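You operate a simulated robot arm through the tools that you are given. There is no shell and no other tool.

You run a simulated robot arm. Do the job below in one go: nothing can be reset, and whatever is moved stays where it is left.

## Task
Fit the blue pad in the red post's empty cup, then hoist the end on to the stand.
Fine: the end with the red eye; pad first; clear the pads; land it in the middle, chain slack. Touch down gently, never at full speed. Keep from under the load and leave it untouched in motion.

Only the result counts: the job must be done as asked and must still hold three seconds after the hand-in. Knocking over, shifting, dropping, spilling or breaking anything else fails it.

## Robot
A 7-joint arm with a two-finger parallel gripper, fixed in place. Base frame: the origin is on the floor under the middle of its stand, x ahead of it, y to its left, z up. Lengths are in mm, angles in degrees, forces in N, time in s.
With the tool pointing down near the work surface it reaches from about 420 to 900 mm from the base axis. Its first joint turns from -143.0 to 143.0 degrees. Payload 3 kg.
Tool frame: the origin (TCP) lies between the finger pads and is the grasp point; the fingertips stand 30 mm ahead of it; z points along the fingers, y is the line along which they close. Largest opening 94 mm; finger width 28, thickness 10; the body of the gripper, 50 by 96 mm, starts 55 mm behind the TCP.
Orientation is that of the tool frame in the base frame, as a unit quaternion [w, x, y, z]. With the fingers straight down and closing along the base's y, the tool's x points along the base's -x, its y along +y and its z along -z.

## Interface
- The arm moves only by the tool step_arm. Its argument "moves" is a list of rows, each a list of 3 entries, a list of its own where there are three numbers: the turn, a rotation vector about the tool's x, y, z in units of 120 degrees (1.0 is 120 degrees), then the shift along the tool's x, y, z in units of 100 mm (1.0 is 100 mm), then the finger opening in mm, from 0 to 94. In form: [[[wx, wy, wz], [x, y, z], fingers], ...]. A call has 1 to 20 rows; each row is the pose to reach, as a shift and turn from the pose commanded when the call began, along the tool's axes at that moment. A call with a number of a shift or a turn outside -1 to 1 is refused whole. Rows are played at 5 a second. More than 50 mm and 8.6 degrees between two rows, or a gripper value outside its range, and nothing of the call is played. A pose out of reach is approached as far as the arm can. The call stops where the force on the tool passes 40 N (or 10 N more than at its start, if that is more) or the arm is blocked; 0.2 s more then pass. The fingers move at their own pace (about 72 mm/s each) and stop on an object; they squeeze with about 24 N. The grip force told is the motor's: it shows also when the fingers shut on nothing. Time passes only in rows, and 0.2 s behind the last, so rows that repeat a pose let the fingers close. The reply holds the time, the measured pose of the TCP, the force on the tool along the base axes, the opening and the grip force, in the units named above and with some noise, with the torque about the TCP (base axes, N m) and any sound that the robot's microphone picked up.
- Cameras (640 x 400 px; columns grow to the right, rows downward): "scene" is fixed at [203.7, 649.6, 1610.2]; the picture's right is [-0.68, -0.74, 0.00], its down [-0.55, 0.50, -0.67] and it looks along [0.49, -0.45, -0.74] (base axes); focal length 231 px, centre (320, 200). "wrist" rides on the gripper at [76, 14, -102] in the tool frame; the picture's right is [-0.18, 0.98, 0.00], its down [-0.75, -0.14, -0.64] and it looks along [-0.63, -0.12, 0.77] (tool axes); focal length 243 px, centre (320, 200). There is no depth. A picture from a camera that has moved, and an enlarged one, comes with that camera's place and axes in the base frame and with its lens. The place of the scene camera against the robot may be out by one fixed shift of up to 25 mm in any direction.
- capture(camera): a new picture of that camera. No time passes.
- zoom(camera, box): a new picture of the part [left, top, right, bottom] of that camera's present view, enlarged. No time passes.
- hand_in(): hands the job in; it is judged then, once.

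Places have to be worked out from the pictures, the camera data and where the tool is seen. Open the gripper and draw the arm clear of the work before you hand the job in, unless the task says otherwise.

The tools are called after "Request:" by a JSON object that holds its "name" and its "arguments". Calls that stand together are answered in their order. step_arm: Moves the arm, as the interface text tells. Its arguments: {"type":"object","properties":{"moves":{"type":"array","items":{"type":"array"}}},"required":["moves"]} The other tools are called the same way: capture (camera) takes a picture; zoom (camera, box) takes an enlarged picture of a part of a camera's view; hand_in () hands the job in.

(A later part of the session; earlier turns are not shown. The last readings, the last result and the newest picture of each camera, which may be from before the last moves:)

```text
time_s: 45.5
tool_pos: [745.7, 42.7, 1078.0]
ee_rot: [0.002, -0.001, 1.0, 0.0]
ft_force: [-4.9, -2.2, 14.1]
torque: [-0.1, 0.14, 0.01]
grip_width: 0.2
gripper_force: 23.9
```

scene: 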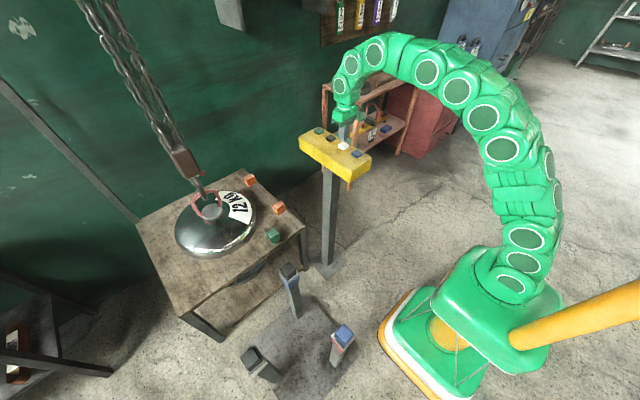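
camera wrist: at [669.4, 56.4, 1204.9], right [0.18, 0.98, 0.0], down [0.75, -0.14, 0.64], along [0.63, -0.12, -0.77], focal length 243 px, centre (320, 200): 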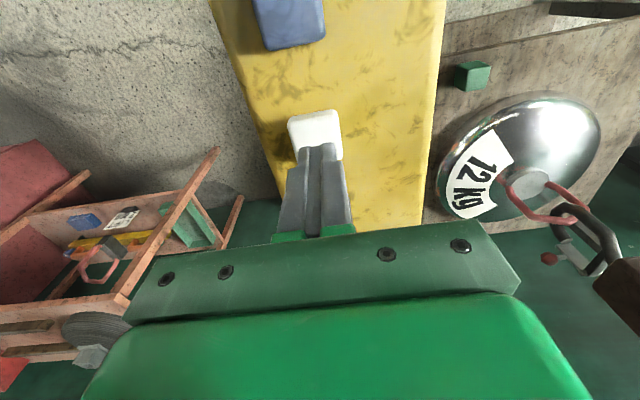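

At TCP z=1078 there is 14 N on the tips, so the button is touched. I look at whether anything moved.

Request:
{"name": "zoom", "arguments": {"camera": "scene", "box": [160, 130, 260, 220]}}

Request:
{"name": "zoom", "arguments": {"camera": "scene", "box": [300, 110, 380, 180]}}

```text
4.44 times, centred on (210, 175) of scene
camera zoom: at [203.7, 649.6, 1610.2], right [-0.68, -0.74, 0.0], down [-0.55, 0.5, -0.67], along [0.49, -0.45, -0.74], focal length 1027 px, centre (809, 311)
```

zoom: 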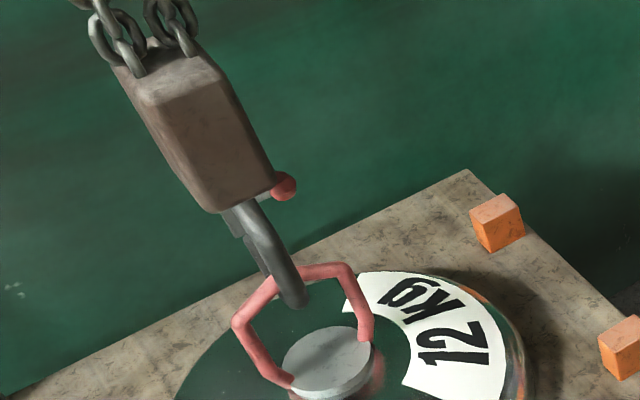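

```text
5.71 times, centred on (340, 145) of scene
camera zoom: at [203.7, 649.6, 1610.2], right [-0.68, -0.74, 0.0], down [-0.55, 0.5, -0.67], along [0.49, -0.45, -0.74], focal length 1321 px, centre (206, 514)
```

zoom: 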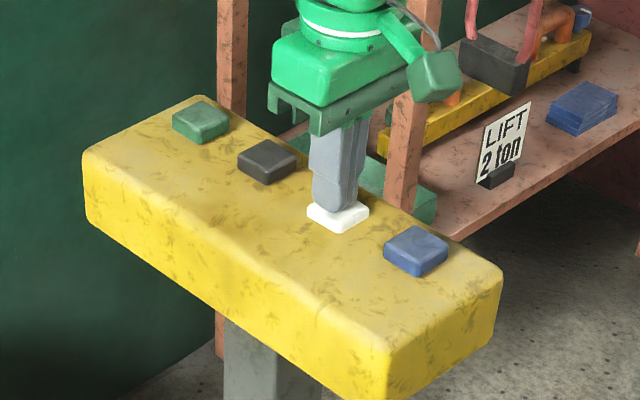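

The hook block has risen a few pixels, so the button responds already. I hold this press for a short time to measure the speed.

Request:
{"name": "step_arm", "arguments": {"moves": [[[0, 0, 0], [0, 0, 0], 0], [[0, 0, 0], [0, 0, 0], 0]]}}

Request:
{"name": "zoom", "arguments": {"camera": "scene", "box": [160, 130, 260, 220]}}

```text
time_s: 46.1
tool_pos: [746.1, 42.2, 1077.8]
ee_rot: [0.0, -0.001, 1.0, 0.001]
ft_force: [-1.8, -4.6, 17.7]
torque: [-0.13, 0.09, -0.01]
grip_width: 0.0
gripper_force: 24.4
```

```text
4.44 times, centred on (210, 175) of scene
camera zoom: at [203.7, 649.6, 1610.2], right [-0.68, -0.74, 0.0], down [-0.55, 0.5, -0.67], along [0.49, -0.45, -0.74], focal length 1027 px, centre (809, 311)
```

zoom: 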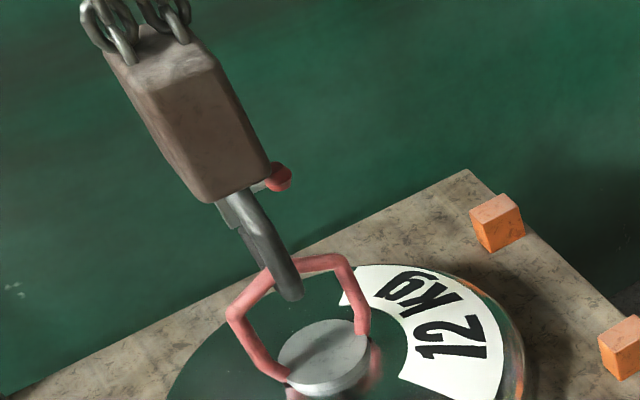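

The load has just begun to lift, rising at about 25 mm/s. I keep UP pressed for a further 2 s and check again.

Request:
{"name": "step_arm", "arguments": {"moves": [[[0, 0, 0], [0, 0, 0], 0], [[0, 0, 0], [0, 0, 0], 0], [[0, 0, 0], [0, 0, 0], 0], [[0, 0, 0], [0, 0, 0], 0], [[0, 0, 0], [0, 0, 0], 0], [[0, 0, 0], [0, 0, 0], 0], [[0, 0, 0], [0, 0, 0], 0], [[0, 0, 0], [0, 0, 0], 0], [[0, 0, 0], [0, 0, 0], 0], [[0, 0, 0], [0, 0, 0], 0]]}}

Request:
{"name": "capture", "arguments": {"camera": "scene"}}

Request:
{"name": "zoom", "arguments": {"camera": "scene", "box": [120, 100, 310, 270]}}

```text
time_s: 48.3
tool_pos: [746.7, 42.5, 1078.2]
ee_rot: [0.0, 0.0, 1.0, 0.001]
ft_force: [6.4, -5.3, 20.2]
torque: [-0.14, -0.2, 0.02]
grip_width: 0.0
gripper_force: 23.8
```

```text
taken
```

scene: 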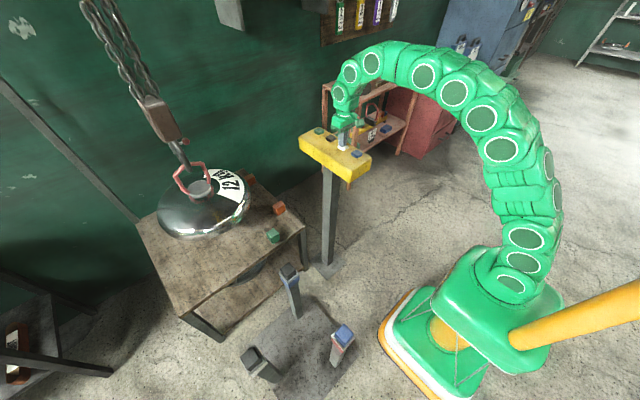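

```text
2.35 times, centred on (215, 185) of scene
camera zoom: at [203.7, 649.6, 1610.2], right [-0.68, -0.74, 0.0], down [-0.55, 0.5, -0.67], along [0.49, -0.45, -0.74], focal length 544 px, centre (567, 235)
```

zoom: 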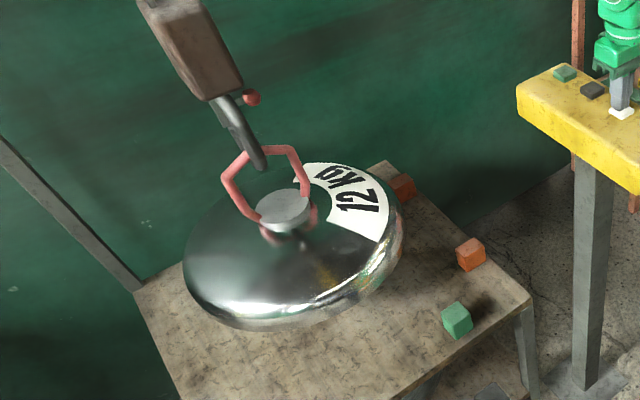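

The end hangs freely and has risen about 150 mm. I hold UP a little more for a safe margin over the stand's pads and then let go of the button.

Request:
{"name": "step_arm", "arguments": {"moves": [[[0, 0, 0], [0, 0, 0], 0], [[0, 0, 0], [0, 0, 0], 0], [[0, 0, 0], [0, 0, -0.08], 0], [[0, 0, 0], [0, 0, -0.2], 0], [[0, 0, 0], [0, 0, -0.3], 0]]}}

Request:
{"name": "capture", "arguments": {"camera": "scene"}}

Request:
{"name": "zoom", "arguments": {"camera": "scene", "box": [120, 80, 310, 250]}}

Request:
{"name": "capture", "arguments": {"camera": "wrist"}}

```text
time_s: 49.5
tool_pos: [746.5, 42.8, 1106.1]
ee_rot: [0.0, -0.001, 1.0, 0.0]
ft_force: [-0.6, -0.6, 0.3]
torque: [0.02, -0.02, 0.03]
grip_width: 0.0
gripper_force: 24.4
```

```text
taken
```

scene: 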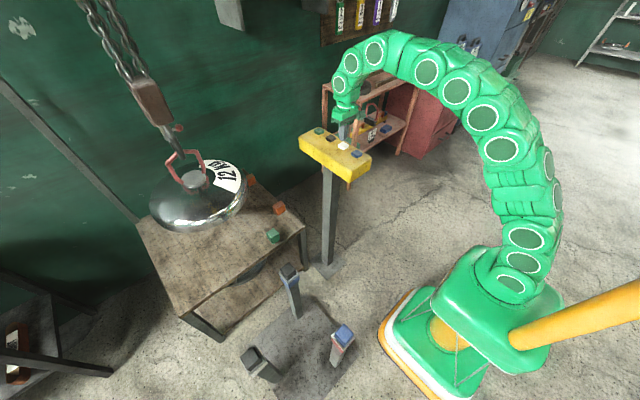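

```text
2.35 times, centred on (215, 165) of scene
camera zoom: at [203.7, 649.6, 1610.2], right [-0.68, -0.74, 0.0], down [-0.55, 0.5, -0.67], along [0.49, -0.45, -0.74], focal length 544 px, centre (567, 282)
```

zoom: 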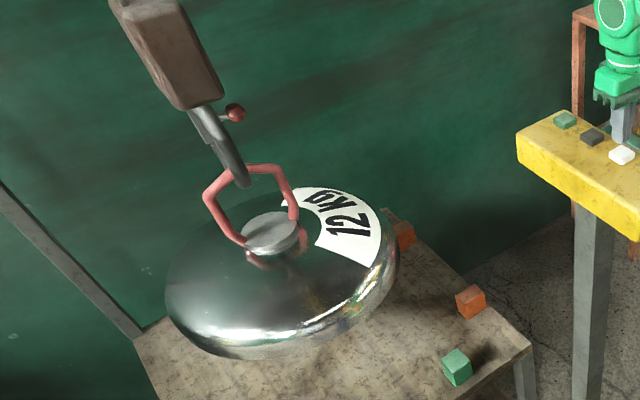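

```text
taken
camera wrist: at [670.5, 57.0, 1209.2], right [0.18, 0.98, 0.0], down [0.76, -0.14, 0.64], along [0.63, -0.12, -0.77], focal length 243 px, centre (320, 200)
```

wrist: 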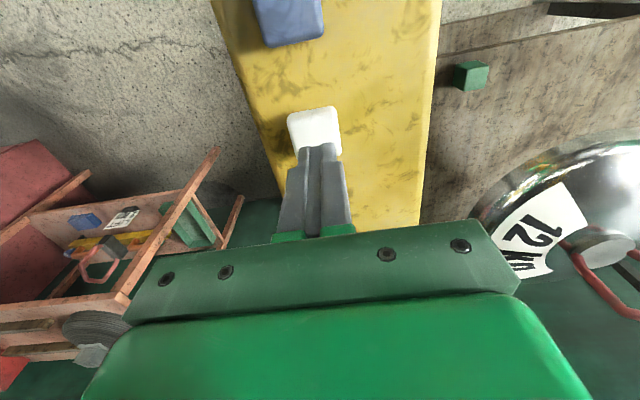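

The load hangs at about X≈1167, Y≈555, risen some 225 mm, its underside about 100 mm above the stand's pads. I move the tips above the blue IN button.

Request:
{"name": "step_arm", "arguments": {"moves": [[[0, 0, 0], [0.38, -0.01, 0], 0], [[0, 0, 0], [0.765, -0.015, 0], 0], [[0, 0, 0], [0.765, -0.015, 0.05], 0], [[0, 0, 0], [0.765, -0.015, 0.1], 0]]}}

Request:
{"name": "zoom", "arguments": {"camera": "scene", "box": [280, 90, 400, 190]}}

Request:
{"name": "zoom", "arguments": {"camera": "scene", "box": [120, 80, 310, 250]}}

Request:
{"name": "capture", "arguments": {"camera": "wrist"}}

```text
time_s: 50.5
tool_pos: [669.6, 42.1, 1098.0]
ee_rot: [0.0, -0.002, 1.0, 0.001]
ft_force: [-0.3, 0.0, -0.7]
torque: [-0.02, 0.0, -0.01]
grip_width: 0.2
gripper_force: 23.9
```

```text
4.00 times, centred on (340, 140) of scene
camera zoom: at [203.7, 649.6, 1610.2], right [-0.68, -0.74, 0.0], down [-0.55, 0.5, -0.67], along [0.49, -0.45, -0.74], focal length 924 px, centre (240, 440)
```

zoom: 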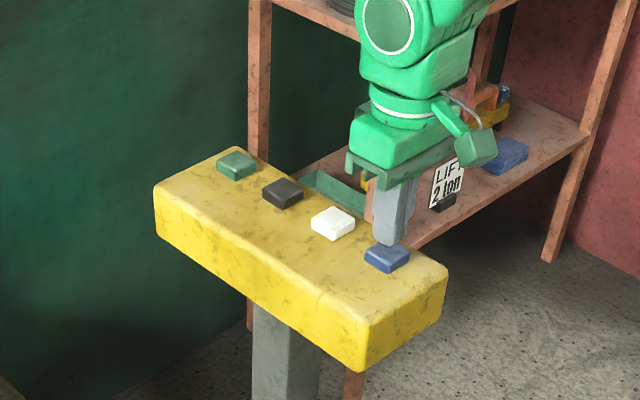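

```text
2.35 times, centred on (215, 165) of scene
camera zoom: at [203.7, 649.6, 1610.2], right [-0.68, -0.74, 0.0], down [-0.55, 0.5, -0.67], along [0.49, -0.45, -0.74], focal length 544 px, centre (567, 282)
```

zoom: 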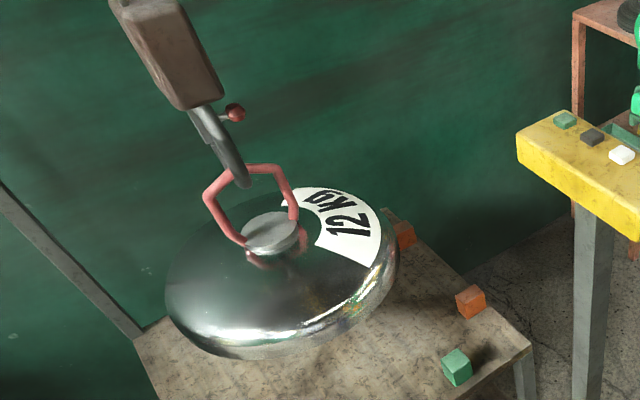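

```text
taken
camera wrist: at [593.8, 56.0, 1199.4], right [0.18, 0.98, 0.0], down [0.75, -0.14, 0.64], along [0.63, -0.12, -0.77], focal length 243 px, centre (320, 200)
```

wrist: 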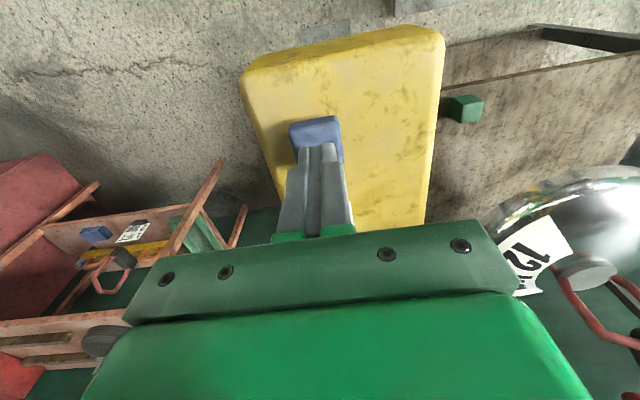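

The load hangs still and the tips are above the blue IN button. I tap it briefly to learn the direction and speed.

Request:
{"name": "step_arm", "arguments": {"moves": [[[0, 0, 0], [0, 0, 0.1], 0], [[0, 0, 0], [0, 0, 0.16], 0], [[0, 0, 0], [0, 0, 0.2], 0], [[0, 0, 0], [0, 0, 0.2], 0], [[0, 0, 0], [0, 0, 0.1], 0], [[0, 0, 0], [0, 0, 0], 0]]}}

Request:
{"name": "zoom", "arguments": {"camera": "scene", "box": [120, 80, 310, 250]}}

```text
time_s: 51.9
tool_pos: [669.9, 41.0, 1097.2]
ee_rot: [0.001, -0.001, 1.0, 0.0]
ft_force: [-0.2, 0.2, 0.2]
torque: [-0.01, -0.02, 0.0]
grip_width: 0.1
gripper_force: 23.9
```

```text
2.35 times, centred on (215, 165) of scene
camera zoom: at [203.7, 649.6, 1610.2], right [-0.68, -0.74, 0.0], down [-0.55, 0.5, -0.67], along [0.49, -0.45, -0.74], focal length 544 px, centre (567, 282)
```

zoom: 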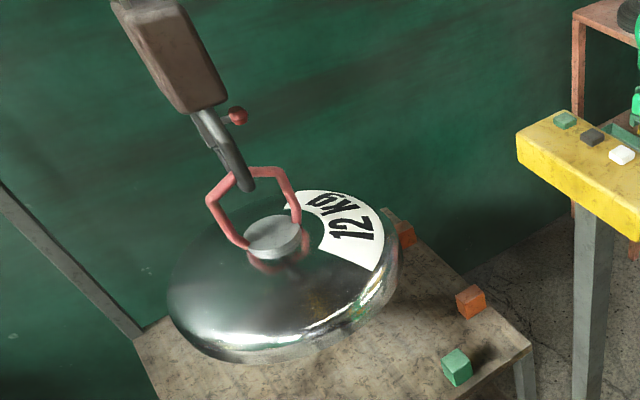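

IN moves the trolley toward −x, toward the stand. I press and hold IN for about a second to see the speed and swing.

Request:
{"name": "step_arm", "arguments": {"moves": [[[0, 0, 0], [0, 0, 0.1], 0], [[0, 0, 0], [0, 0, 0.16], 0], [[0, 0, 0], [0, 0, 0.2], 0], [[0, 0, 0], [0, 0, 0.2], 0], [[0, 0, 0], [0, 0, 0.2], 0], [[0, 0, 0], [0, 0, 0.2], 0], [[0, 0, 0], [0, 0, 0.2], 0], [[0, 0, 0], [0, 0, 0.2], 0]]}}

Request:
{"name": "capture", "arguments": {"camera": "scene"}}

Request:
{"name": "zoom", "arguments": {"camera": "scene", "box": [120, 80, 310, 250]}}

```text
time_s: 53.7
tool_pos: [670.0, 41.0, 1076.4]
ee_rot: [0.0, -0.002, 1.0, 0.001]
ft_force: [-8.7, 0.7, 21.2]
torque: [0.03, 0.28, -0.01]
grip_width: 0.1
gripper_force: 23.7
```

```text
taken
```

scene: 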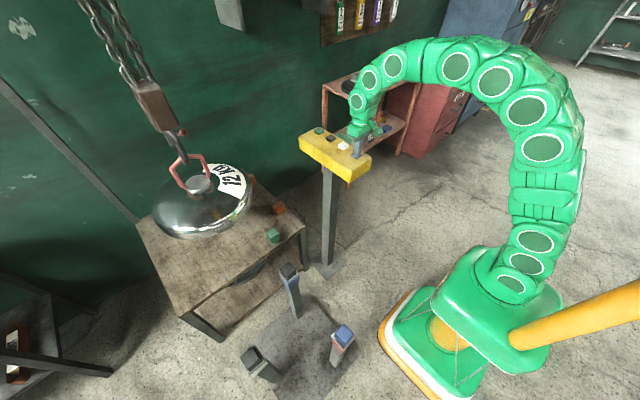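

```text
2.35 times, centred on (215, 165) of scene
camera zoom: at [203.7, 649.6, 1610.2], right [-0.68, -0.74, 0.0], down [-0.55, 0.5, -0.67], along [0.49, -0.45, -0.74], focal length 544 px, centre (567, 282)
```

zoom: 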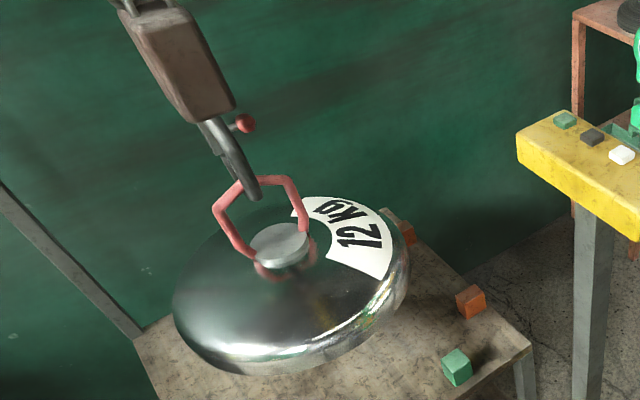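

The load is moving steadily toward −x (about 35 mm so far) without visible swing. I keep holding IN for another 2 s.

Request:
{"name": "step_arm", "arguments": {"moves": [[[0, 0, 0], [0, 0, 0], 0], [[0, 0, 0], [0, 0, 0], 0], [[0, 0, 0], [0, 0, 0], 0], [[0, 0, 0], [0, 0, 0], 0], [[0, 0, 0], [0, 0, 0], 0], [[0, 0, 0], [0, 0, 0], 0], [[0, 0, 0], [0, 0, 0], 0], [[0, 0, 0], [0, 0, 0], 0], [[0, 0, 0], [0, 0, 0], 0], [[0, 0, 0], [0, 0, 0], 0]]}}

Request:
{"name": "capture", "arguments": {"camera": "scene"}}

Request:
{"name": "zoom", "arguments": {"camera": "scene", "box": [120, 80, 310, 250]}}

```text
time_s: 55.9
tool_pos: [668.8, 42.2, 1077.1]
ee_rot: [0.0, -0.001, 1.0, 0.001]
ft_force: [-0.9, 2.0, 21.6]
torque: [-0.01, 0.04, 0.01]
grip_width: 0.0
gripper_force: 24.4
```

```text
taken
```

scene: 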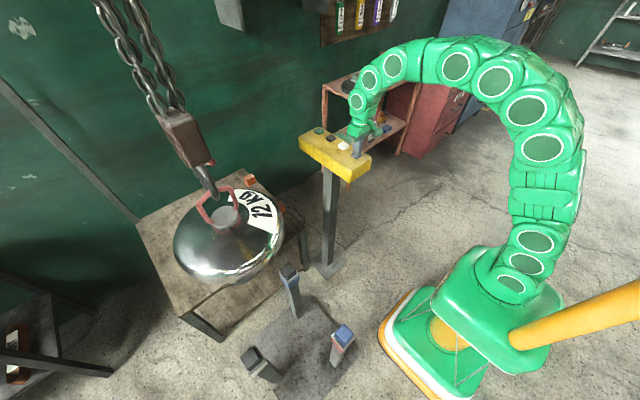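

```text
2.35 times, centred on (215, 165) of scene
camera zoom: at [203.7, 649.6, 1610.2], right [-0.68, -0.74, 0.0], down [-0.55, 0.5, -0.67], along [0.49, -0.45, -0.74], focal length 544 px, centre (567, 282)
```

zoom: 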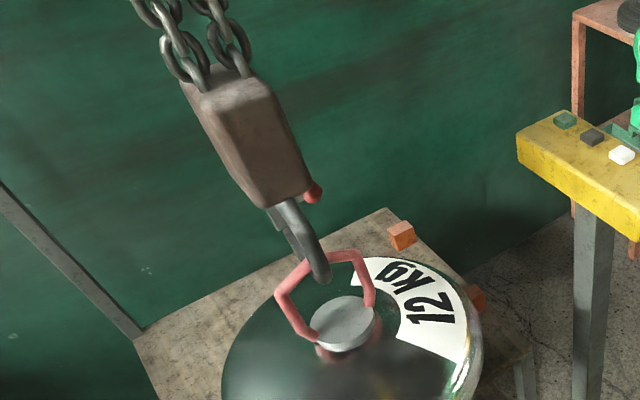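

The trolley speeds up after about a second (now ~115 mm/s); the load is near X≈878, Y≈554. I hold 1.2 s more and then release to see how it coasts.

Request:
{"name": "step_arm", "arguments": {"moves": [[[0, 0, 0], [0, 0, 0], 0], [[0, 0, 0], [0, 0, 0], 0], [[0, 0, 0], [0, 0, 0], 0], [[0, 0, 0], [0, 0, 0], 0], [[0, 0, 0], [0, 0, 0], 0], [[0, 0, 0], [0, 0, -0.08], 0], [[0, 0, 0], [0, 0, -0.2], 0]]}}

Request:
{"name": "capture", "arguments": {"camera": "scene"}}

Request:
{"name": "zoom", "arguments": {"camera": "scene", "box": [140, 100, 340, 300]}}

```text
time_s: 57.5
tool_pos: [669.1, 40.1, 1096.1]
ee_rot: [-0.001, -0.001, 1.0, 0.0]
ft_force: [-0.7, -0.3, 0.2]
torque: [0.01, -0.02, -0.03]
grip_width: 0.1
gripper_force: 23.9
```

```text
taken
```

scene: 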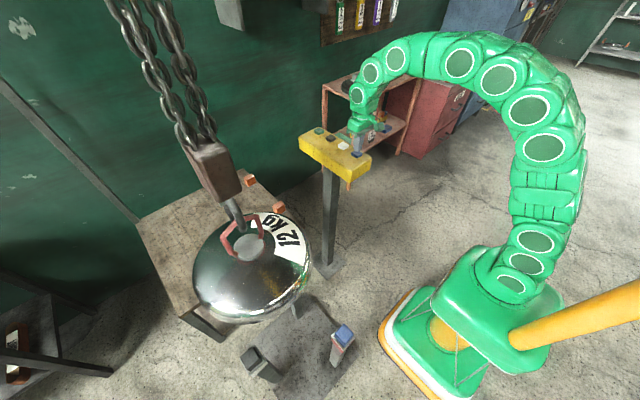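

```text
2.00 times, centred on (240, 200) of scene
camera zoom: at [203.7, 649.6, 1610.2], right [-0.68, -0.74, 0.0], down [-0.55, 0.5, -0.67], along [0.49, -0.45, -0.74], focal length 462 px, centre (480, 200)
```

zoom: 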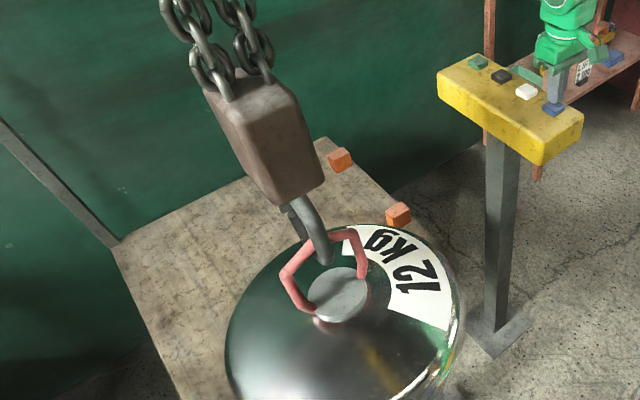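

The load is now near X≈701, Y≈552. I wait a second without pressing to see whether it swings or coasts.

Request:
{"name": "step_arm", "arguments": {"moves": [[[0, 0, 0], [0, 0, 0], 0], [[0, 0, 0], [0, 0, 0], 0], [[0, 0, 0], [0, 0, 0], 0]]}}

Request:
{"name": "zoom", "arguments": {"camera": "scene", "box": [140, 100, 340, 300]}}

Request:
{"name": "step_arm", "arguments": {"moves": [[[0, 0, 0], [0, 0, 0], 0], [[0, 0, 0], [0, 0, 0], 0], [[0, 0, 0], [0, 0, 0], 0]]}}

Request:
{"name": "zoom", "arguments": {"camera": "scene", "box": [140, 100, 340, 300]}}

```text
time_s: 58.3
tool_pos: [669.8, 40.9, 1096.3]
ee_rot: [-0.001, -0.002, 1.0, 0.001]
ft_force: [0.4, -1.2, -0.4]
torque: [-0.01, 0.01, 0.02]
grip_width: 0.0
gripper_force: 24.0
```

```text
2.00 times, centred on (240, 200) of scene
camera zoom: at [203.7, 649.6, 1610.2], right [-0.68, -0.74, 0.0], down [-0.55, 0.5, -0.67], along [0.49, -0.45, -0.74], focal length 462 px, centre (480, 200)
```

zoom: 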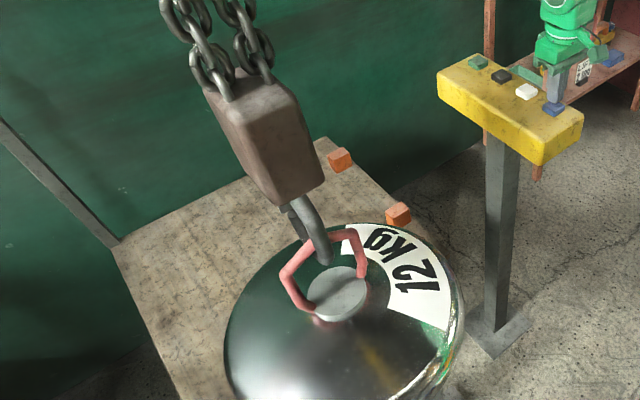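

```text
time_s: 59.1
tool_pos: [670.3, 40.7, 1096.3]
ee_rot: [0.0, -0.001, 1.0, 0.001]
ft_force: [-0.2, 0.3, -0.1]
torque: [-0.02, 0.03, 0.01]
grip_width: 0.0
gripper_force: 23.6
```

```text
2.00 times, centred on (240, 200) of scene
camera zoom: at [203.7, 649.6, 1610.2], right [-0.68, -0.74, 0.0], down [-0.55, 0.5, -0.67], along [0.49, -0.45, -0.74], focal length 462 px, centre (480, 200)
```

zoom: 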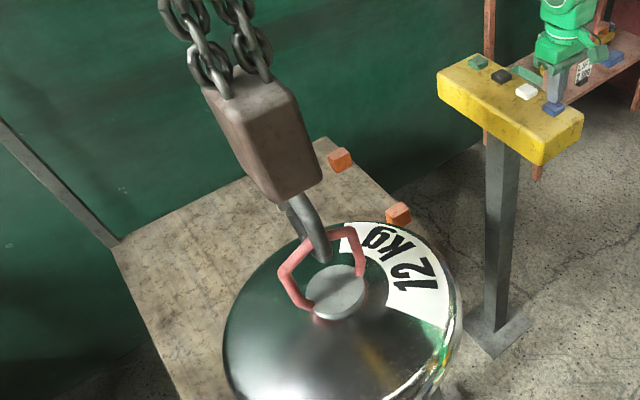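

The load hardly swings and hangs at about X≈698, Y≈548 (with the scene camera now calibrated against the cup and the button I touched); the stand's centre is about (465, 549). I press IN again for about 1.8 s and check while holding.

Request:
{"name": "step_arm", "arguments": {"moves": [[[0, 0, 0], [0, 0, 0.1], 0], [[0, 0, 0], [0, 0, 0.16], 0], [[0, 0, 0], [0, 0, 0.2], 0], [[0, 0, 0], [0, 0, 0.2], 0], [[0, 0, 0], [0, 0, 0.2], 0], [[0, 0, 0], [0, 0, 0.2], 0], [[0, 0, 0], [0, 0, 0.2], 0], [[0, 0, 0], [0, 0, 0.2], 0], [[0, 0, 0], [0, 0, 0.2], 0], [[0, 0, 0], [0, 0, 0.2], 0]]}}

Request:
{"name": "capture", "arguments": {"camera": "scene"}}

Request:
{"name": "zoom", "arguments": {"camera": "scene", "box": [140, 150, 340, 350]}}

```text
time_s: 61.3
tool_pos: [669.4, 39.9, 1077.6]
ee_rot: [0.0, 0.0, 1.0, 0.001]
ft_force: [-3.5, 6.1, 21.6]
torque: [0.14, 0.15, -0.01]
grip_width: 0.1
gripper_force: 24.0
```

```text
taken
```

scene: 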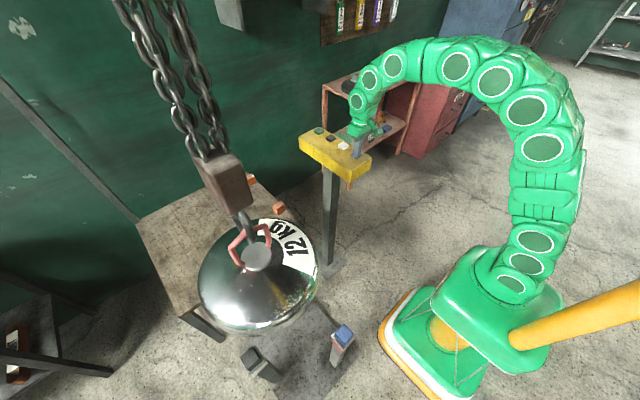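

```text
2.00 times, centred on (240, 250) of scene
camera zoom: at [203.7, 649.6, 1610.2], right [-0.68, -0.74, 0.0], down [-0.55, 0.5, -0.67], along [0.49, -0.45, -0.74], focal length 462 px, centre (480, 100)
```

zoom: 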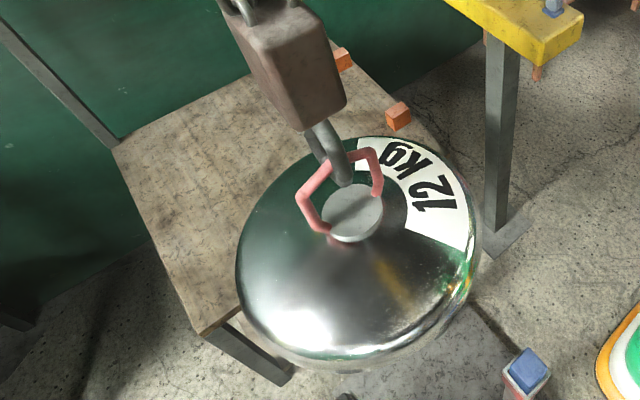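

The load is at about X≈645, Y≈550, 180 mm short. I hold 0.6 s more, then release and see.

Request:
{"name": "step_arm", "arguments": {"moves": [[[0, 0, 0], [0, 0, 0], 0], [[0, 0, 0], [0, 0, 0], 0], [[0, 0, 0], [0, 0, 0], 0], [[0, 0, 0], [0, 0, -0.1], 0], [[0, 0, 0], [0, 0, -0.2], 0], [[0, 0, 0], [0, 0, -0.2], 0]]}}

Request:
{"name": "capture", "arguments": {"camera": "scene"}}

Request:
{"name": "zoom", "arguments": {"camera": "scene", "box": [180, 180, 380, 380]}}

```text
time_s: 62.7
tool_pos: [669.7, 41.5, 1097.5]
ee_rot: [-0.001, 0.0, 1.0, 0.001]
ft_force: [-0.3, -0.7, 0.4]
torque: [0.0, -0.01, 0.01]
grip_width: 0.0
gripper_force: 24.2
```

```text
taken
```

scene: 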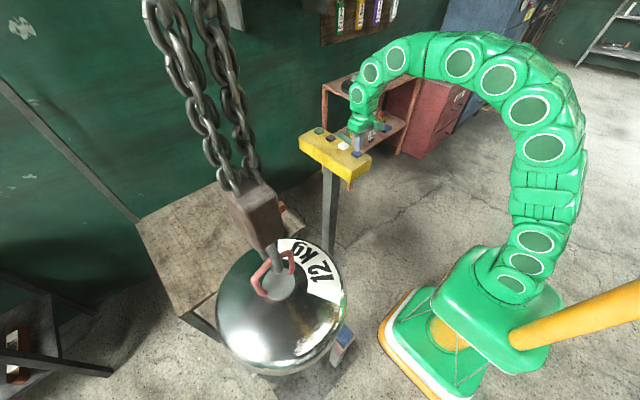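

```text
2.00 times, centred on (280, 280) of scene
camera zoom: at [203.7, 649.6, 1610.2], right [-0.68, -0.74, 0.0], down [-0.55, 0.5, -0.67], along [0.49, -0.45, -0.74], focal length 462 px, centre (400, 40)
```

zoom: 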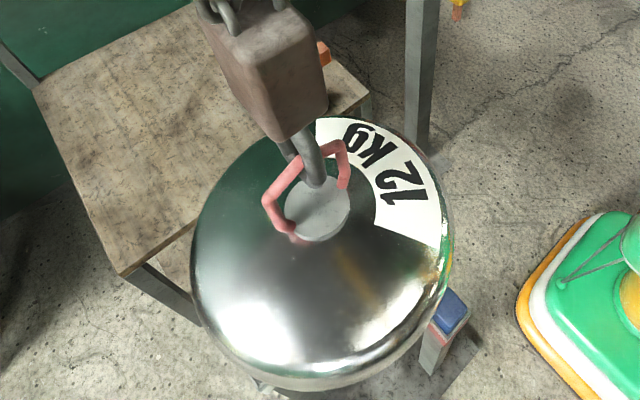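

The load is at about X≈514, Y≈551; 49 mm to go. I use short creeping presses, first about 1.2 s.

Request:
{"name": "step_arm", "arguments": {"moves": [[[0, 0, 0], [0, 0, 0.1], 0], [[0, 0, 0], [0, 0, 0.16], 0], [[0, 0, 0], [0, 0, 0.2], 0], [[0, 0, 0], [0, 0, 0.2], 0], [[0, 0, 0], [0, 0, 0.2], 0], [[0, 0, 0], [0, 0, 0.2], 0], [[0, 0, 0], [0, 0, 0.2], 0], [[0, 0, 0], [0, 0, 0.2], 0], [[0, 0, 0], [0, 0, 0.1], 0], [[0, 0, 0], [0, 0, 0], 0], [[0, 0, 0], [0, 0, 0], 0], [[0, 0, 0], [0, 0, 0], 0]]}}

Request:
{"name": "capture", "arguments": {"camera": "scene"}}

Request:
{"name": "zoom", "arguments": {"camera": "scene", "box": [180, 180, 380, 380]}}

```text
time_s: 65.3
tool_pos: [670.5, 41.0, 1097.3]
ee_rot: [0.0, -0.001, 1.0, 0.0]
ft_force: [0.4, -0.7, 0.3]
torque: [-0.01, 0.03, 0.01]
grip_width: 0.0
gripper_force: 24.1
```

```text
taken
```

scene: 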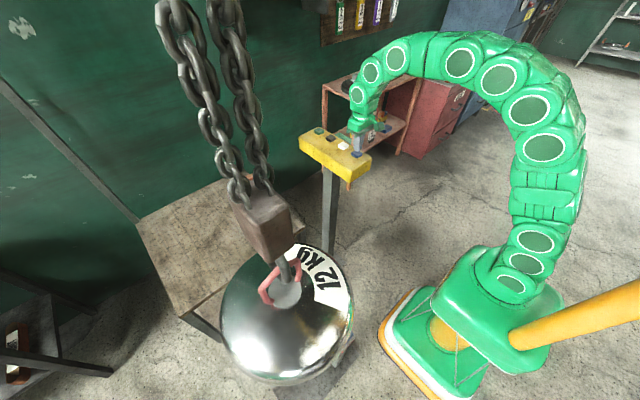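

```text
2.00 times, centred on (280, 280) of scene
camera zoom: at [203.7, 649.6, 1610.2], right [-0.68, -0.74, 0.0], down [-0.55, 0.5, -0.67], along [0.49, -0.45, -0.74], focal length 462 px, centre (400, 40)
```

zoom: 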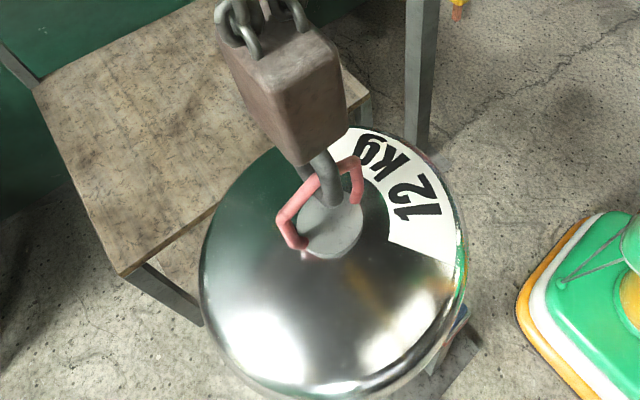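

Now about X≈480, Y≈550, some 14 mm short. I give one brief tap like the first, which moved it about 15 mm.

Request:
{"name": "step_arm", "arguments": {"moves": [[[0, 0, 0], [0, 0, 0.1], 0], [[0, 0, 0], [0, 0, 0.16], 0], [[0, 0, 0], [0, 0, 0.2], 0], [[0, 0, 0], [0, 0, 0.2], 0], [[0, 0, 0], [0, 0, 0.1], 0], [[0, 0, 0], [0, 0, 0], 0], [[0, 0, 0], [0, 0, -0.2], 0], [[0, 0, 0], [0, 0, -0.5], 0], [[0, 0, 0], [0, 0, -0.8], 0], [[0, 0, 0], [0, 0, -0.8], 0], [[0, 0, 0], [0, 0, -0.8], 0]]}}

Request:
{"name": "zoom", "arguments": {"camera": "scene", "box": [180, 180, 380, 380]}}

Request:
{"name": "step_arm", "arguments": {"moves": [[[0, 0, -0.07], [0, 0, 0], 0], [[0, 0, -0.14], [0, 0, 0], 0], [[0, 0, -0.21], [0, 0, 0], 0], [[0, 0, -0.28], [0, 0, 0], 0], [[0, 0, -0.35], [0, 0, 0], 0], [[0, 0, -0.42], [0, 0, 0], 0], [[0, 0, -0.49], [0, 0, 0], 0], [[0, 0, -0.56], [0, 0, 0], 0], [[0, 0, -0.63], [0, 0, 0], 0], [[0, 0, -0.7], [0, 0, 0], 0], [[0, 0, -0.75], [0, 0, 0], 0], [[0, 0, -0.75], [0, 0, 0], 0]]}}

Request:
{"name": "capture", "arguments": {"camera": "wrist"}}

Request:
{"name": "zoom", "arguments": {"camera": "scene", "box": [180, 180, 380, 380]}}

```text
time_s: 67.7
tool_pos: [672.0, 41.2, 1177.3]
ee_rot: [0.0, 0.0, 1.0, 0.002]
ft_force: [0.3, -0.4, 0.4]
torque: [0.0, 0.04, 0.0]
grip_width: 0.0
gripper_force: 23.8
```

```text
2.00 times, centred on (280, 280) of scene
camera zoom: at [203.7, 649.6, 1610.2], right [-0.68, -0.74, 0.0], down [-0.55, 0.5, -0.67], along [0.49, -0.45, -0.74], focal length 462 px, centre (400, 40)
```

zoom: 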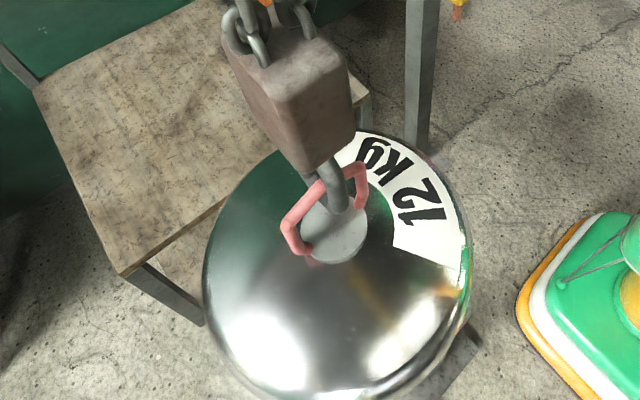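

```text
time_s: 70.3
tool_pos: [670.1, 42.1, 1178.1]
ee_rot: [0.0, 0.708, -0.706, 0.0]
ft_force: [-0.5, 0.6, -0.3]
torque: [0.03, 0.03, -0.02]
grip_width: 0.3
gripper_force: 24.1
```

```text
taken
camera wrist: at [655.9, -35.3, 1279.2], right [-0.98, 0.18, 0.0], down [0.14, 0.75, 0.64], along [0.12, 0.63, -0.77], focal length 243 px, centre (320, 200)
```

wrist: 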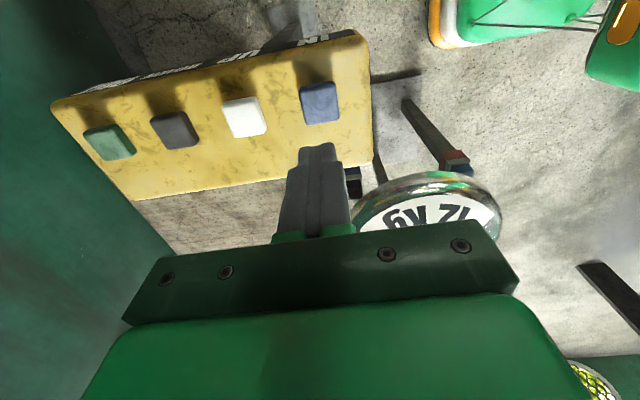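

```text
2.00 times, centred on (280, 280) of scene
camera zoom: at [203.7, 649.6, 1610.2], right [-0.68, -0.74, 0.0], down [-0.55, 0.5, -0.67], along [0.49, -0.45, -0.74], focal length 462 px, centre (400, 40)
```

zoom: 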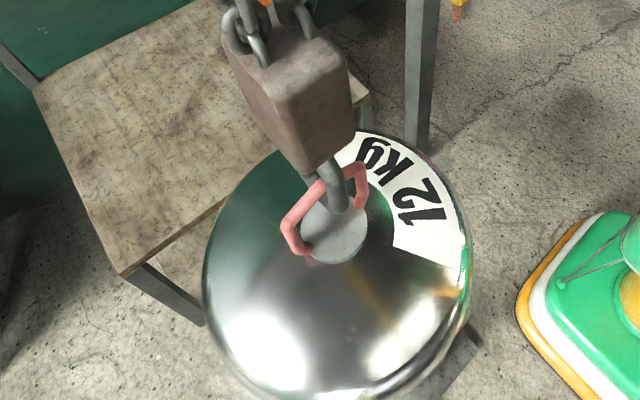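

The load now reads about X≈472. I tilt the wrist camera toward the load for an independent measure of its position over the stand.

Request:
{"name": "step_arm", "arguments": {"moves": [[[0, -0.06, 0], [0, 0, 0], 0], [[0, -0.12, 0], [0, 0, 0], 0], [[0, -0.18, 0], [0, 0, 0], 0], [[0, -0.22, 0], [0, 0, 0], 0], [[0, -0.22, 0], [0, 0, 0], 0]]}}

Request:
{"name": "capture", "arguments": {"camera": "wrist"}}

Request:
{"name": "zoom", "arguments": {"camera": "wrist", "box": [330, 20, 530, 220]}}

```text
time_s: 71.5
tool_pos: [669.9, 41.5, 1176.9]
ee_rot: [-0.162, 0.689, -0.688, -0.162]
ft_force: [-0.8, 0.4, -0.6]
torque: [-0.05, 0.06, -0.03]
grip_width: 0.0
gripper_force: 23.7
```

```text
taken
camera wrist: at [656.1, -72.6, 1234.3], right [-0.98, 0.16, 0.08], down [0.14, 0.39, 0.91], along [0.12, 0.91, -0.4], focal length 243 px, centre (320, 200)
```

wrist: 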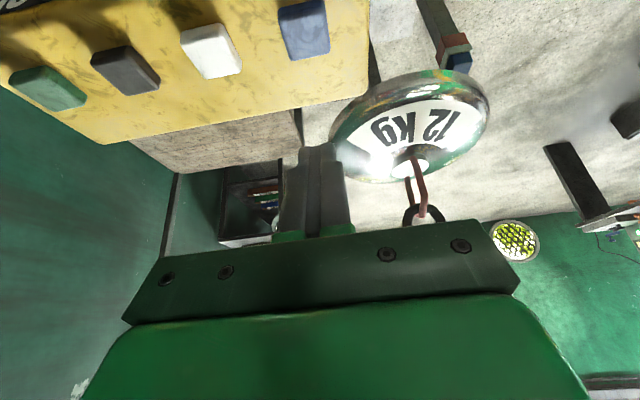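

```text
2.00 times, centred on (430, 120) of wrist
camera zoom: at [656.1, -72.6, 1234.3], right [-0.98, 0.16, 0.08], down [0.14, 0.39, 0.91], along [0.12, 0.91, -0.4], focal length 485 px, centre (100, 360)
```

zoom: 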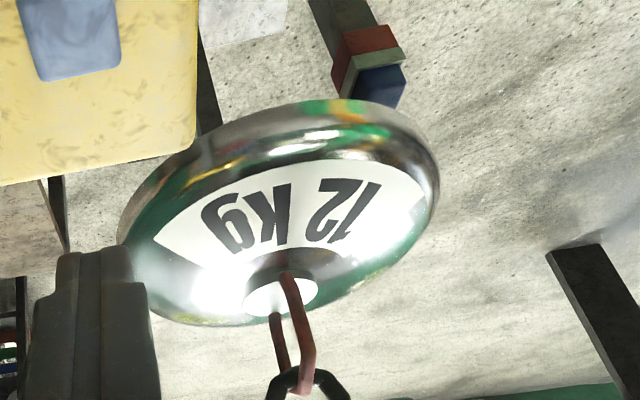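

Both cameras agree: boss at (472, 550, 890), only about 7 mm short of the stand centre (465, 549). I turn the tool back upright.

Request:
{"name": "step_arm", "arguments": {"moves": [[[0, 0.06, 0], [0, 0, 0], 0], [[0, 0.12, 0], [0, 0, 0], 0], [[0, 0.18, 0], [0, 0, 0], 0], [[0, 0.22, 0], [0, 0, 0], 0], [[0, 0.22, 0], [0, 0, 0], 0]]}}

Request:
{"name": "step_arm", "arguments": {"moves": [[[0, 0, 0.07], [0, 0, 0], 0], [[0, 0, 0.14], [0, 0, 0], 0], [[0, 0, 0.21], [0, 0, 0], 0], [[0, 0, 0.28], [0, 0, 0], 0], [[0, 0, 0.35], [0, 0, 0], 0], [[0, 0, 0.42], [0, 0, 0], 0], [[0, 0, 0.49], [0, 0, 0], 0], [[0, 0, 0.56], [0, 0, 0], 0], [[0, 0, 0.63], [0, 0, 0], 0], [[0, 0, 0.7], [0, 0, 0], 0], [[0, 0, 0.75], [0, 0, 0], 0], [[0, 0, 0.75], [0, 0, 0], 0]]}}

```text
time_s: 72.7
tool_pos: [670.3, 41.6, 1177.6]
ee_rot: [0.0, 0.707, -0.707, 0.0]
ft_force: [0.1, 0.2, 0.2]
torque: [0.01, -0.02, -0.01]
grip_width: 0.2
gripper_force: 23.4
```

```text
time_s: 75.3
tool_pos: [668.8, 40.3, 1177.5]
ee_rot: [-0.001, 0.0, 1.0, 0.001]
ft_force: [0.1, 0.4, 0.6]
torque: [-0.02, 0.02, 0.02]
grip_width: 0.0
gripper_force: 24.8
```

The tool is upright again above the IN button. I go down and tap IN once more, just as briefly as last time (about 8 mm).

Request:
{"name": "step_arm", "arguments": {"moves": [[[0, 0, 0], [0, 0, 0.4], 0], [[0, 0, 0], [0, 0, 0.8], 0], [[0, 0, 0], [0, 0, 0.9], 0], [[0, 0, 0], [0, 0, 0.96], 0], [[0, 0, 0], [0, 0, 1.0], 0], [[0, 0, 0], [0, 0, 0.96], 0], [[0, 0, 0], [0, 0, 0.85], 0], [[0, 0, 0], [0, 0, 0.75], 0], [[0, 0, 0], [0, 0, 0.75], 0], [[0, 0, 0], [0, 0, 0.75], 0]]}}

Request:
{"name": "zoom", "arguments": {"camera": "scene", "box": [180, 180, 380, 380]}}

Request:
{"name": "zoom", "arguments": {"camera": "scene", "box": [260, 220, 320, 280]}}

```text
time_s: 77.5
tool_pos: [669.3, 39.7, 1102.8]
ee_rot: [-0.001, -0.001, 1.0, 0.001]
ft_force: [-0.4, -0.2, 1.0]
torque: [-0.04, 0.03, 0.0]
grip_width: 0.1
gripper_force: 24.0
```

```text
2.00 times, centred on (280, 280) of scene
camera zoom: at [203.7, 649.6, 1610.2], right [-0.68, -0.74, 0.0], down [-0.55, 0.5, -0.67], along [0.49, -0.45, -0.74], focal length 462 px, centre (400, 40)
```

zoom: 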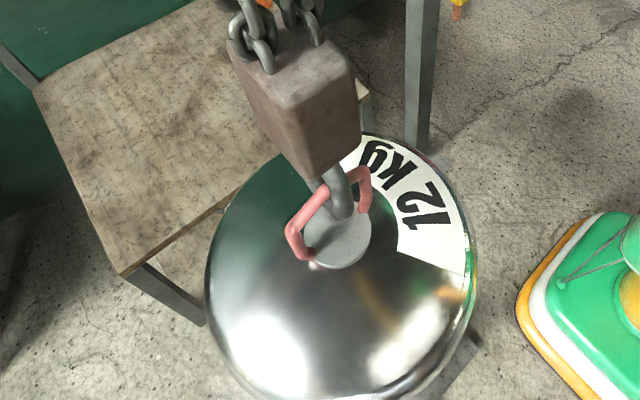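

```text
6.67 times, centred on (290, 250) of scene
camera zoom: at [203.7, 649.6, 1610.2], right [-0.68, -0.74, 0.0], down [-0.55, 0.5, -0.67], along [0.49, -0.45, -0.74], focal length 1541 px, centre (520, -133)
```

zoom: 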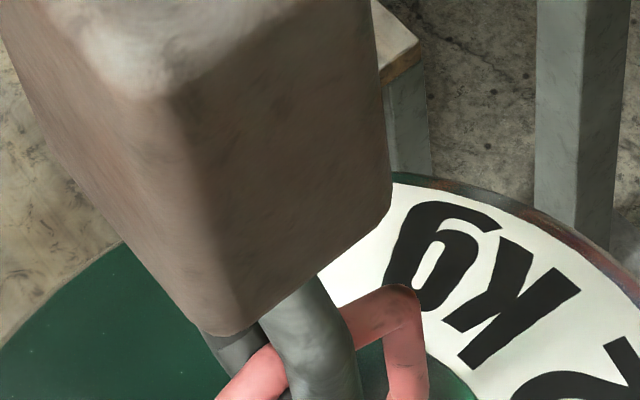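

The load is now about X≈461, Y≈550, within a few millimetres of the stand's middle. I move above the black DOWN button.

Request:
{"name": "step_arm", "arguments": {"moves": [[[0, 0, 0], [-0.38, 0.01, 0], 0], [[0, 0, 0], [-0.76, 0.01, 0], 0], [[0, 0, 0], [-0.76, 0.01, 0], 0]]}}

Request:
{"name": "step_arm", "arguments": {"moves": [[[0, 0, 0], [-0.38, 0, 0], 0], [[0, 0, 0], [-0.76, 0, 0], 0], [[0, 0, 0], [-0.76, 0, 0], 0]]}}

Request:
{"name": "capture", "arguments": {"camera": "wrist"}}

Request:
{"name": "zoom", "arguments": {"camera": "scene", "box": [280, 90, 400, 190]}}

Request:
{"name": "zoom", "arguments": {"camera": "scene", "box": [180, 180, 380, 380]}}

```text
time_s: 78.3
tool_pos: [747.4, 40.8, 1103.3]
ee_rot: [0.001, -0.001, 1.0, 0.0]
ft_force: [-0.4, 0.6, -0.3]
torque: [0.0, -0.01, -0.03]
grip_width: 0.1
gripper_force: 24.6
```

```text
time_s: 79.1
tool_pos: [822.4, 41.6, 1102.4]
ee_rot: [0.0, -0.001, 1.0, 0.001]
ft_force: [0.1, 0.3, 0.6]
torque: [0.01, -0.02, 0.01]
grip_width: 0.0
gripper_force: 24.0
```

```text
taken
camera wrist: at [745.7, 56.2, 1204.8], right [0.18, 0.98, 0.0], down [0.75, -0.14, 0.64], along [0.63, -0.12, -0.77], focal length 243 px, centre (320, 200)
```

wrist: 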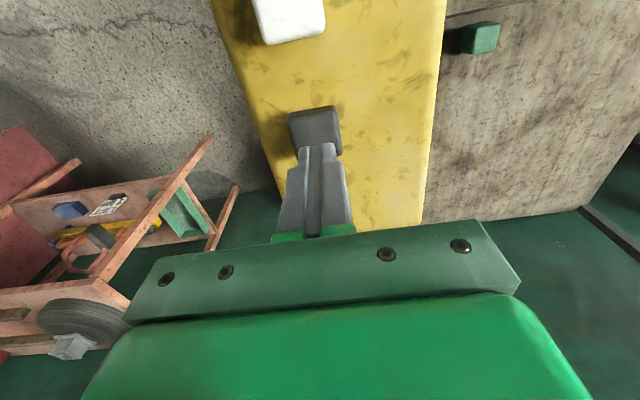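

```text
4.00 times, centred on (340, 140) of scene
camera zoom: at [203.7, 649.6, 1610.2], right [-0.68, -0.74, 0.0], down [-0.55, 0.5, -0.67], along [0.49, -0.45, -0.74], focal length 924 px, centre (240, 440)
```

zoom: 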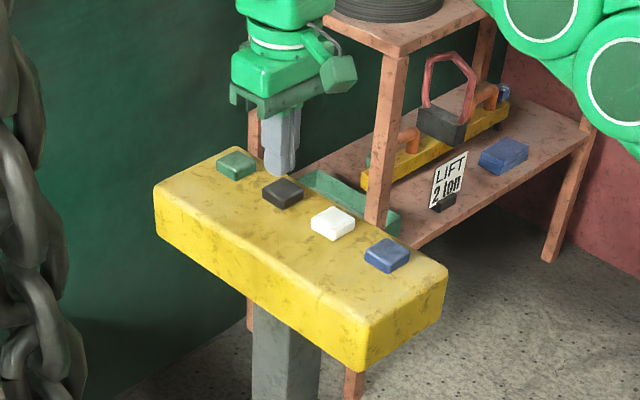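

```text
2.00 times, centred on (280, 280) of scene
camera zoom: at [203.7, 649.6, 1610.2], right [-0.68, -0.74, 0.0], down [-0.55, 0.5, -0.67], along [0.49, -0.45, -0.74], focal length 462 px, centre (400, 40)
```

zoom: 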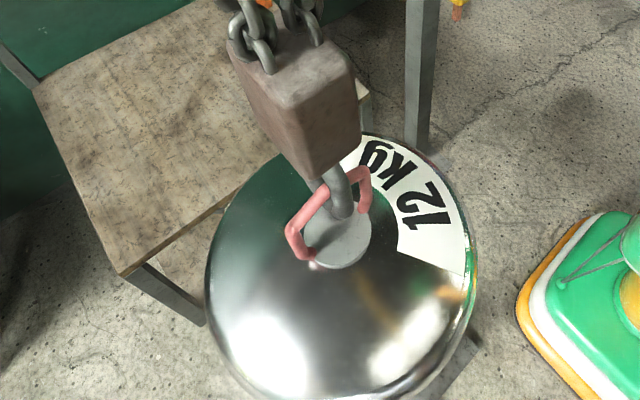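

The load hangs still and the tips are above the black DOWN button. I press DOWN for about a second at creeping speed, then release and look.

Request:
{"name": "step_arm", "arguments": {"moves": [[[0, 0, 0], [0, 0, 0.14], 0], [[0, 0, 0], [0, 0, 0.21], 0], [[0, 0, 0], [0, 0, 0.25], 0], [[0, 0, 0], [0, 0, 0.25], 0], [[0, 0, 0], [0, 0, 0.25], 0], [[0, 0, 0], [0, 0, 0.25], 0], [[0, 0, 0], [0, 0, 0.25], 0], [[0, 0, 0], [0, 0, 0.15], 0], [[0, 0, 0], [0, 0, 0.05], 0], [[0, 0, 0], [0, 0, 0.05], 0]]}}

Request:
{"name": "zoom", "arguments": {"camera": "scene", "box": [180, 180, 380, 380]}}

```text
time_s: 81.3
tool_pos: [822.0, 41.6, 1098.4]
ee_rot: [0.0, -0.001, 1.0, 0.001]
ft_force: [0.4, 0.4, 0.3]
torque: [0.02, -0.03, -0.01]
grip_width: 0.1
gripper_force: 24.3
```

```text
2.00 times, centred on (280, 280) of scene
camera zoom: at [203.7, 649.6, 1610.2], right [-0.68, -0.74, 0.0], down [-0.55, 0.5, -0.67], along [0.49, -0.45, -0.74], focal length 462 px, centre (400, 40)
```

zoom: 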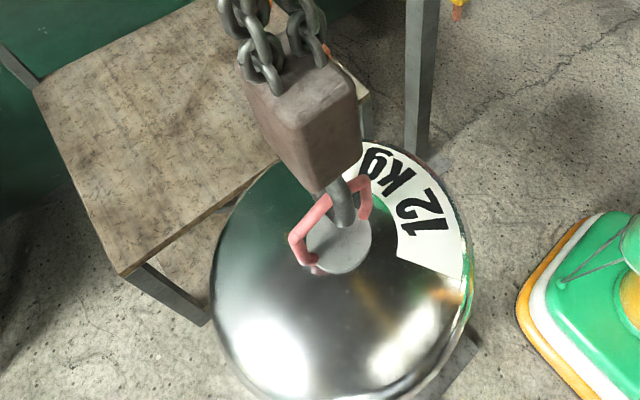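

The load sank about 36 mm (boss now near z≈855); touchdown should come with the boss near z≈780. I make one more equal press.

Request:
{"name": "step_arm", "arguments": {"moves": [[[0, 0, 0], [0, 0, 0.1], 0], [[0, 0, 0], [0, 0, 0.16], 0], [[0, 0, 0], [0, 0, 0.2], 0], [[0, 0, 0], [0, 0, 0.2], 0], [[0, 0, 0], [0, 0, 0.2], 0], [[0, 0, 0], [0, 0, 0.2], 0], [[0, 0, 0], [0, 0, 0.1], 0], [[0, 0, 0], [0, 0, 0], 0], [[0, 0, 0], [0, 0, 0], 0]]}}

Request:
{"name": "zoom", "arguments": {"camera": "scene", "box": [180, 180, 380, 380]}}

Request:
{"name": "capture", "arguments": {"camera": "scene"}}

```text
time_s: 83.3
tool_pos: [822.0, 41.1, 1096.4]
ee_rot: [0.001, 0.0, 1.0, 0.001]
ft_force: [-0.2, 0.4, 0.0]
torque: [0.02, -0.01, 0.01]
grip_width: 0.0
gripper_force: 24.3
```

```text
2.00 times, centred on (280, 280) of scene
camera zoom: at [203.7, 649.6, 1610.2], right [-0.68, -0.74, 0.0], down [-0.55, 0.5, -0.67], along [0.49, -0.45, -0.74], focal length 462 px, centre (400, 40)
```

zoom: 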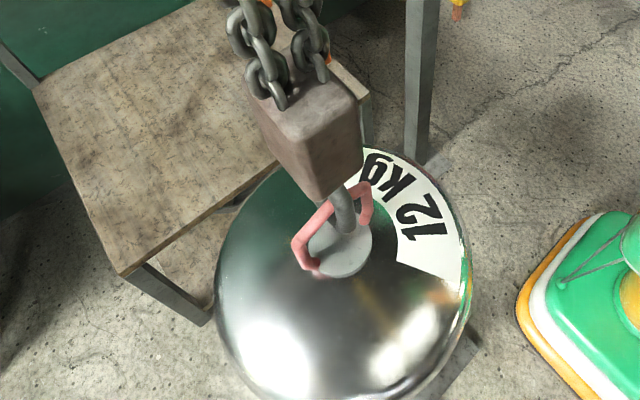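

```text
taken
```

scene: 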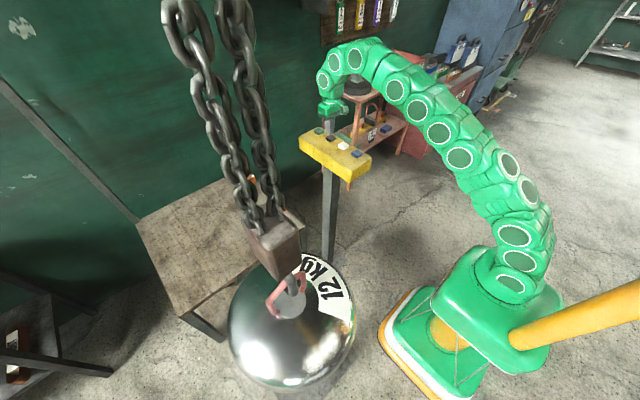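

About 20 mm lower (boss z≈837), with nearly 55 mm to go. I press again for the same length as the first one.

Request:
{"name": "step_arm", "arguments": {"moves": [[[0, 0, 0], [0, 0, 0.1], 0], [[0, 0, 0], [0, 0, 0.16], 0], [[0, 0, 0], [0, 0, 0.2], 0], [[0, 0, 0], [0, 0, 0.2], 0], [[0, 0, 0], [0, 0, 0.2], 0], [[0, 0, 0], [0, 0, 0.2], 0], [[0, 0, 0], [0, 0, 0.1], 0], [[0, 0, 0], [0, 0, 0], 0], [[0, 0, 0], [0, 0, 0], 0]]}}

Request:
{"name": "zoom", "arguments": {"camera": "scene", "box": [180, 180, 380, 380]}}

Request:
{"name": "zoom", "arguments": {"camera": "scene", "box": [220, 320, 370, 400]}}

```text
time_s: 85.3
tool_pos: [822.4, 42.2, 1097.7]
ee_rot: [0.0, -0.001, 1.0, 0.001]
ft_force: [-0.2, 0.3, -0.4]
torque: [0.0, -0.02, -0.01]
grip_width: 0.0
gripper_force: 23.7
```

```text
2.00 times, centred on (280, 280) of scene
camera zoom: at [203.7, 649.6, 1610.2], right [-0.68, -0.74, 0.0], down [-0.55, 0.5, -0.67], along [0.49, -0.45, -0.74], focal length 462 px, centre (400, 40)
```

zoom: 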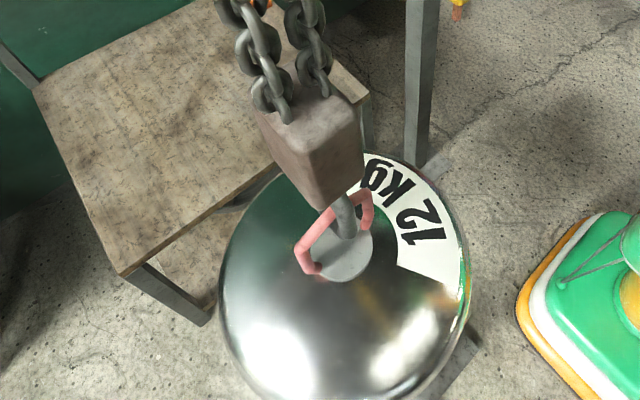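

```text
4.27 times, centred on (295, 360) of scene
camera zoom: at [203.7, 649.6, 1610.2], right [-0.68, -0.74, 0.0], down [-0.55, 0.5, -0.67], along [0.49, -0.45, -0.74], focal length 986 px, centre (427, -483)
```

zoom: 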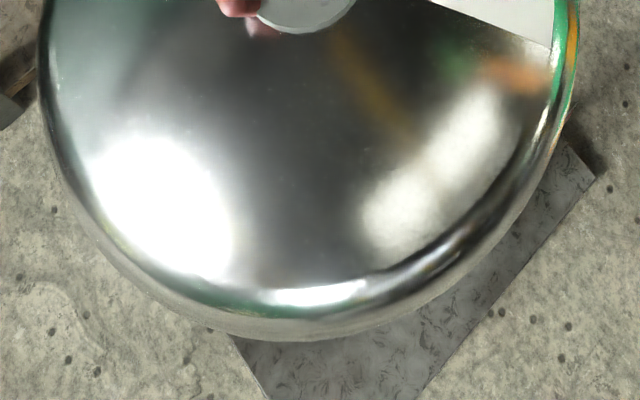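

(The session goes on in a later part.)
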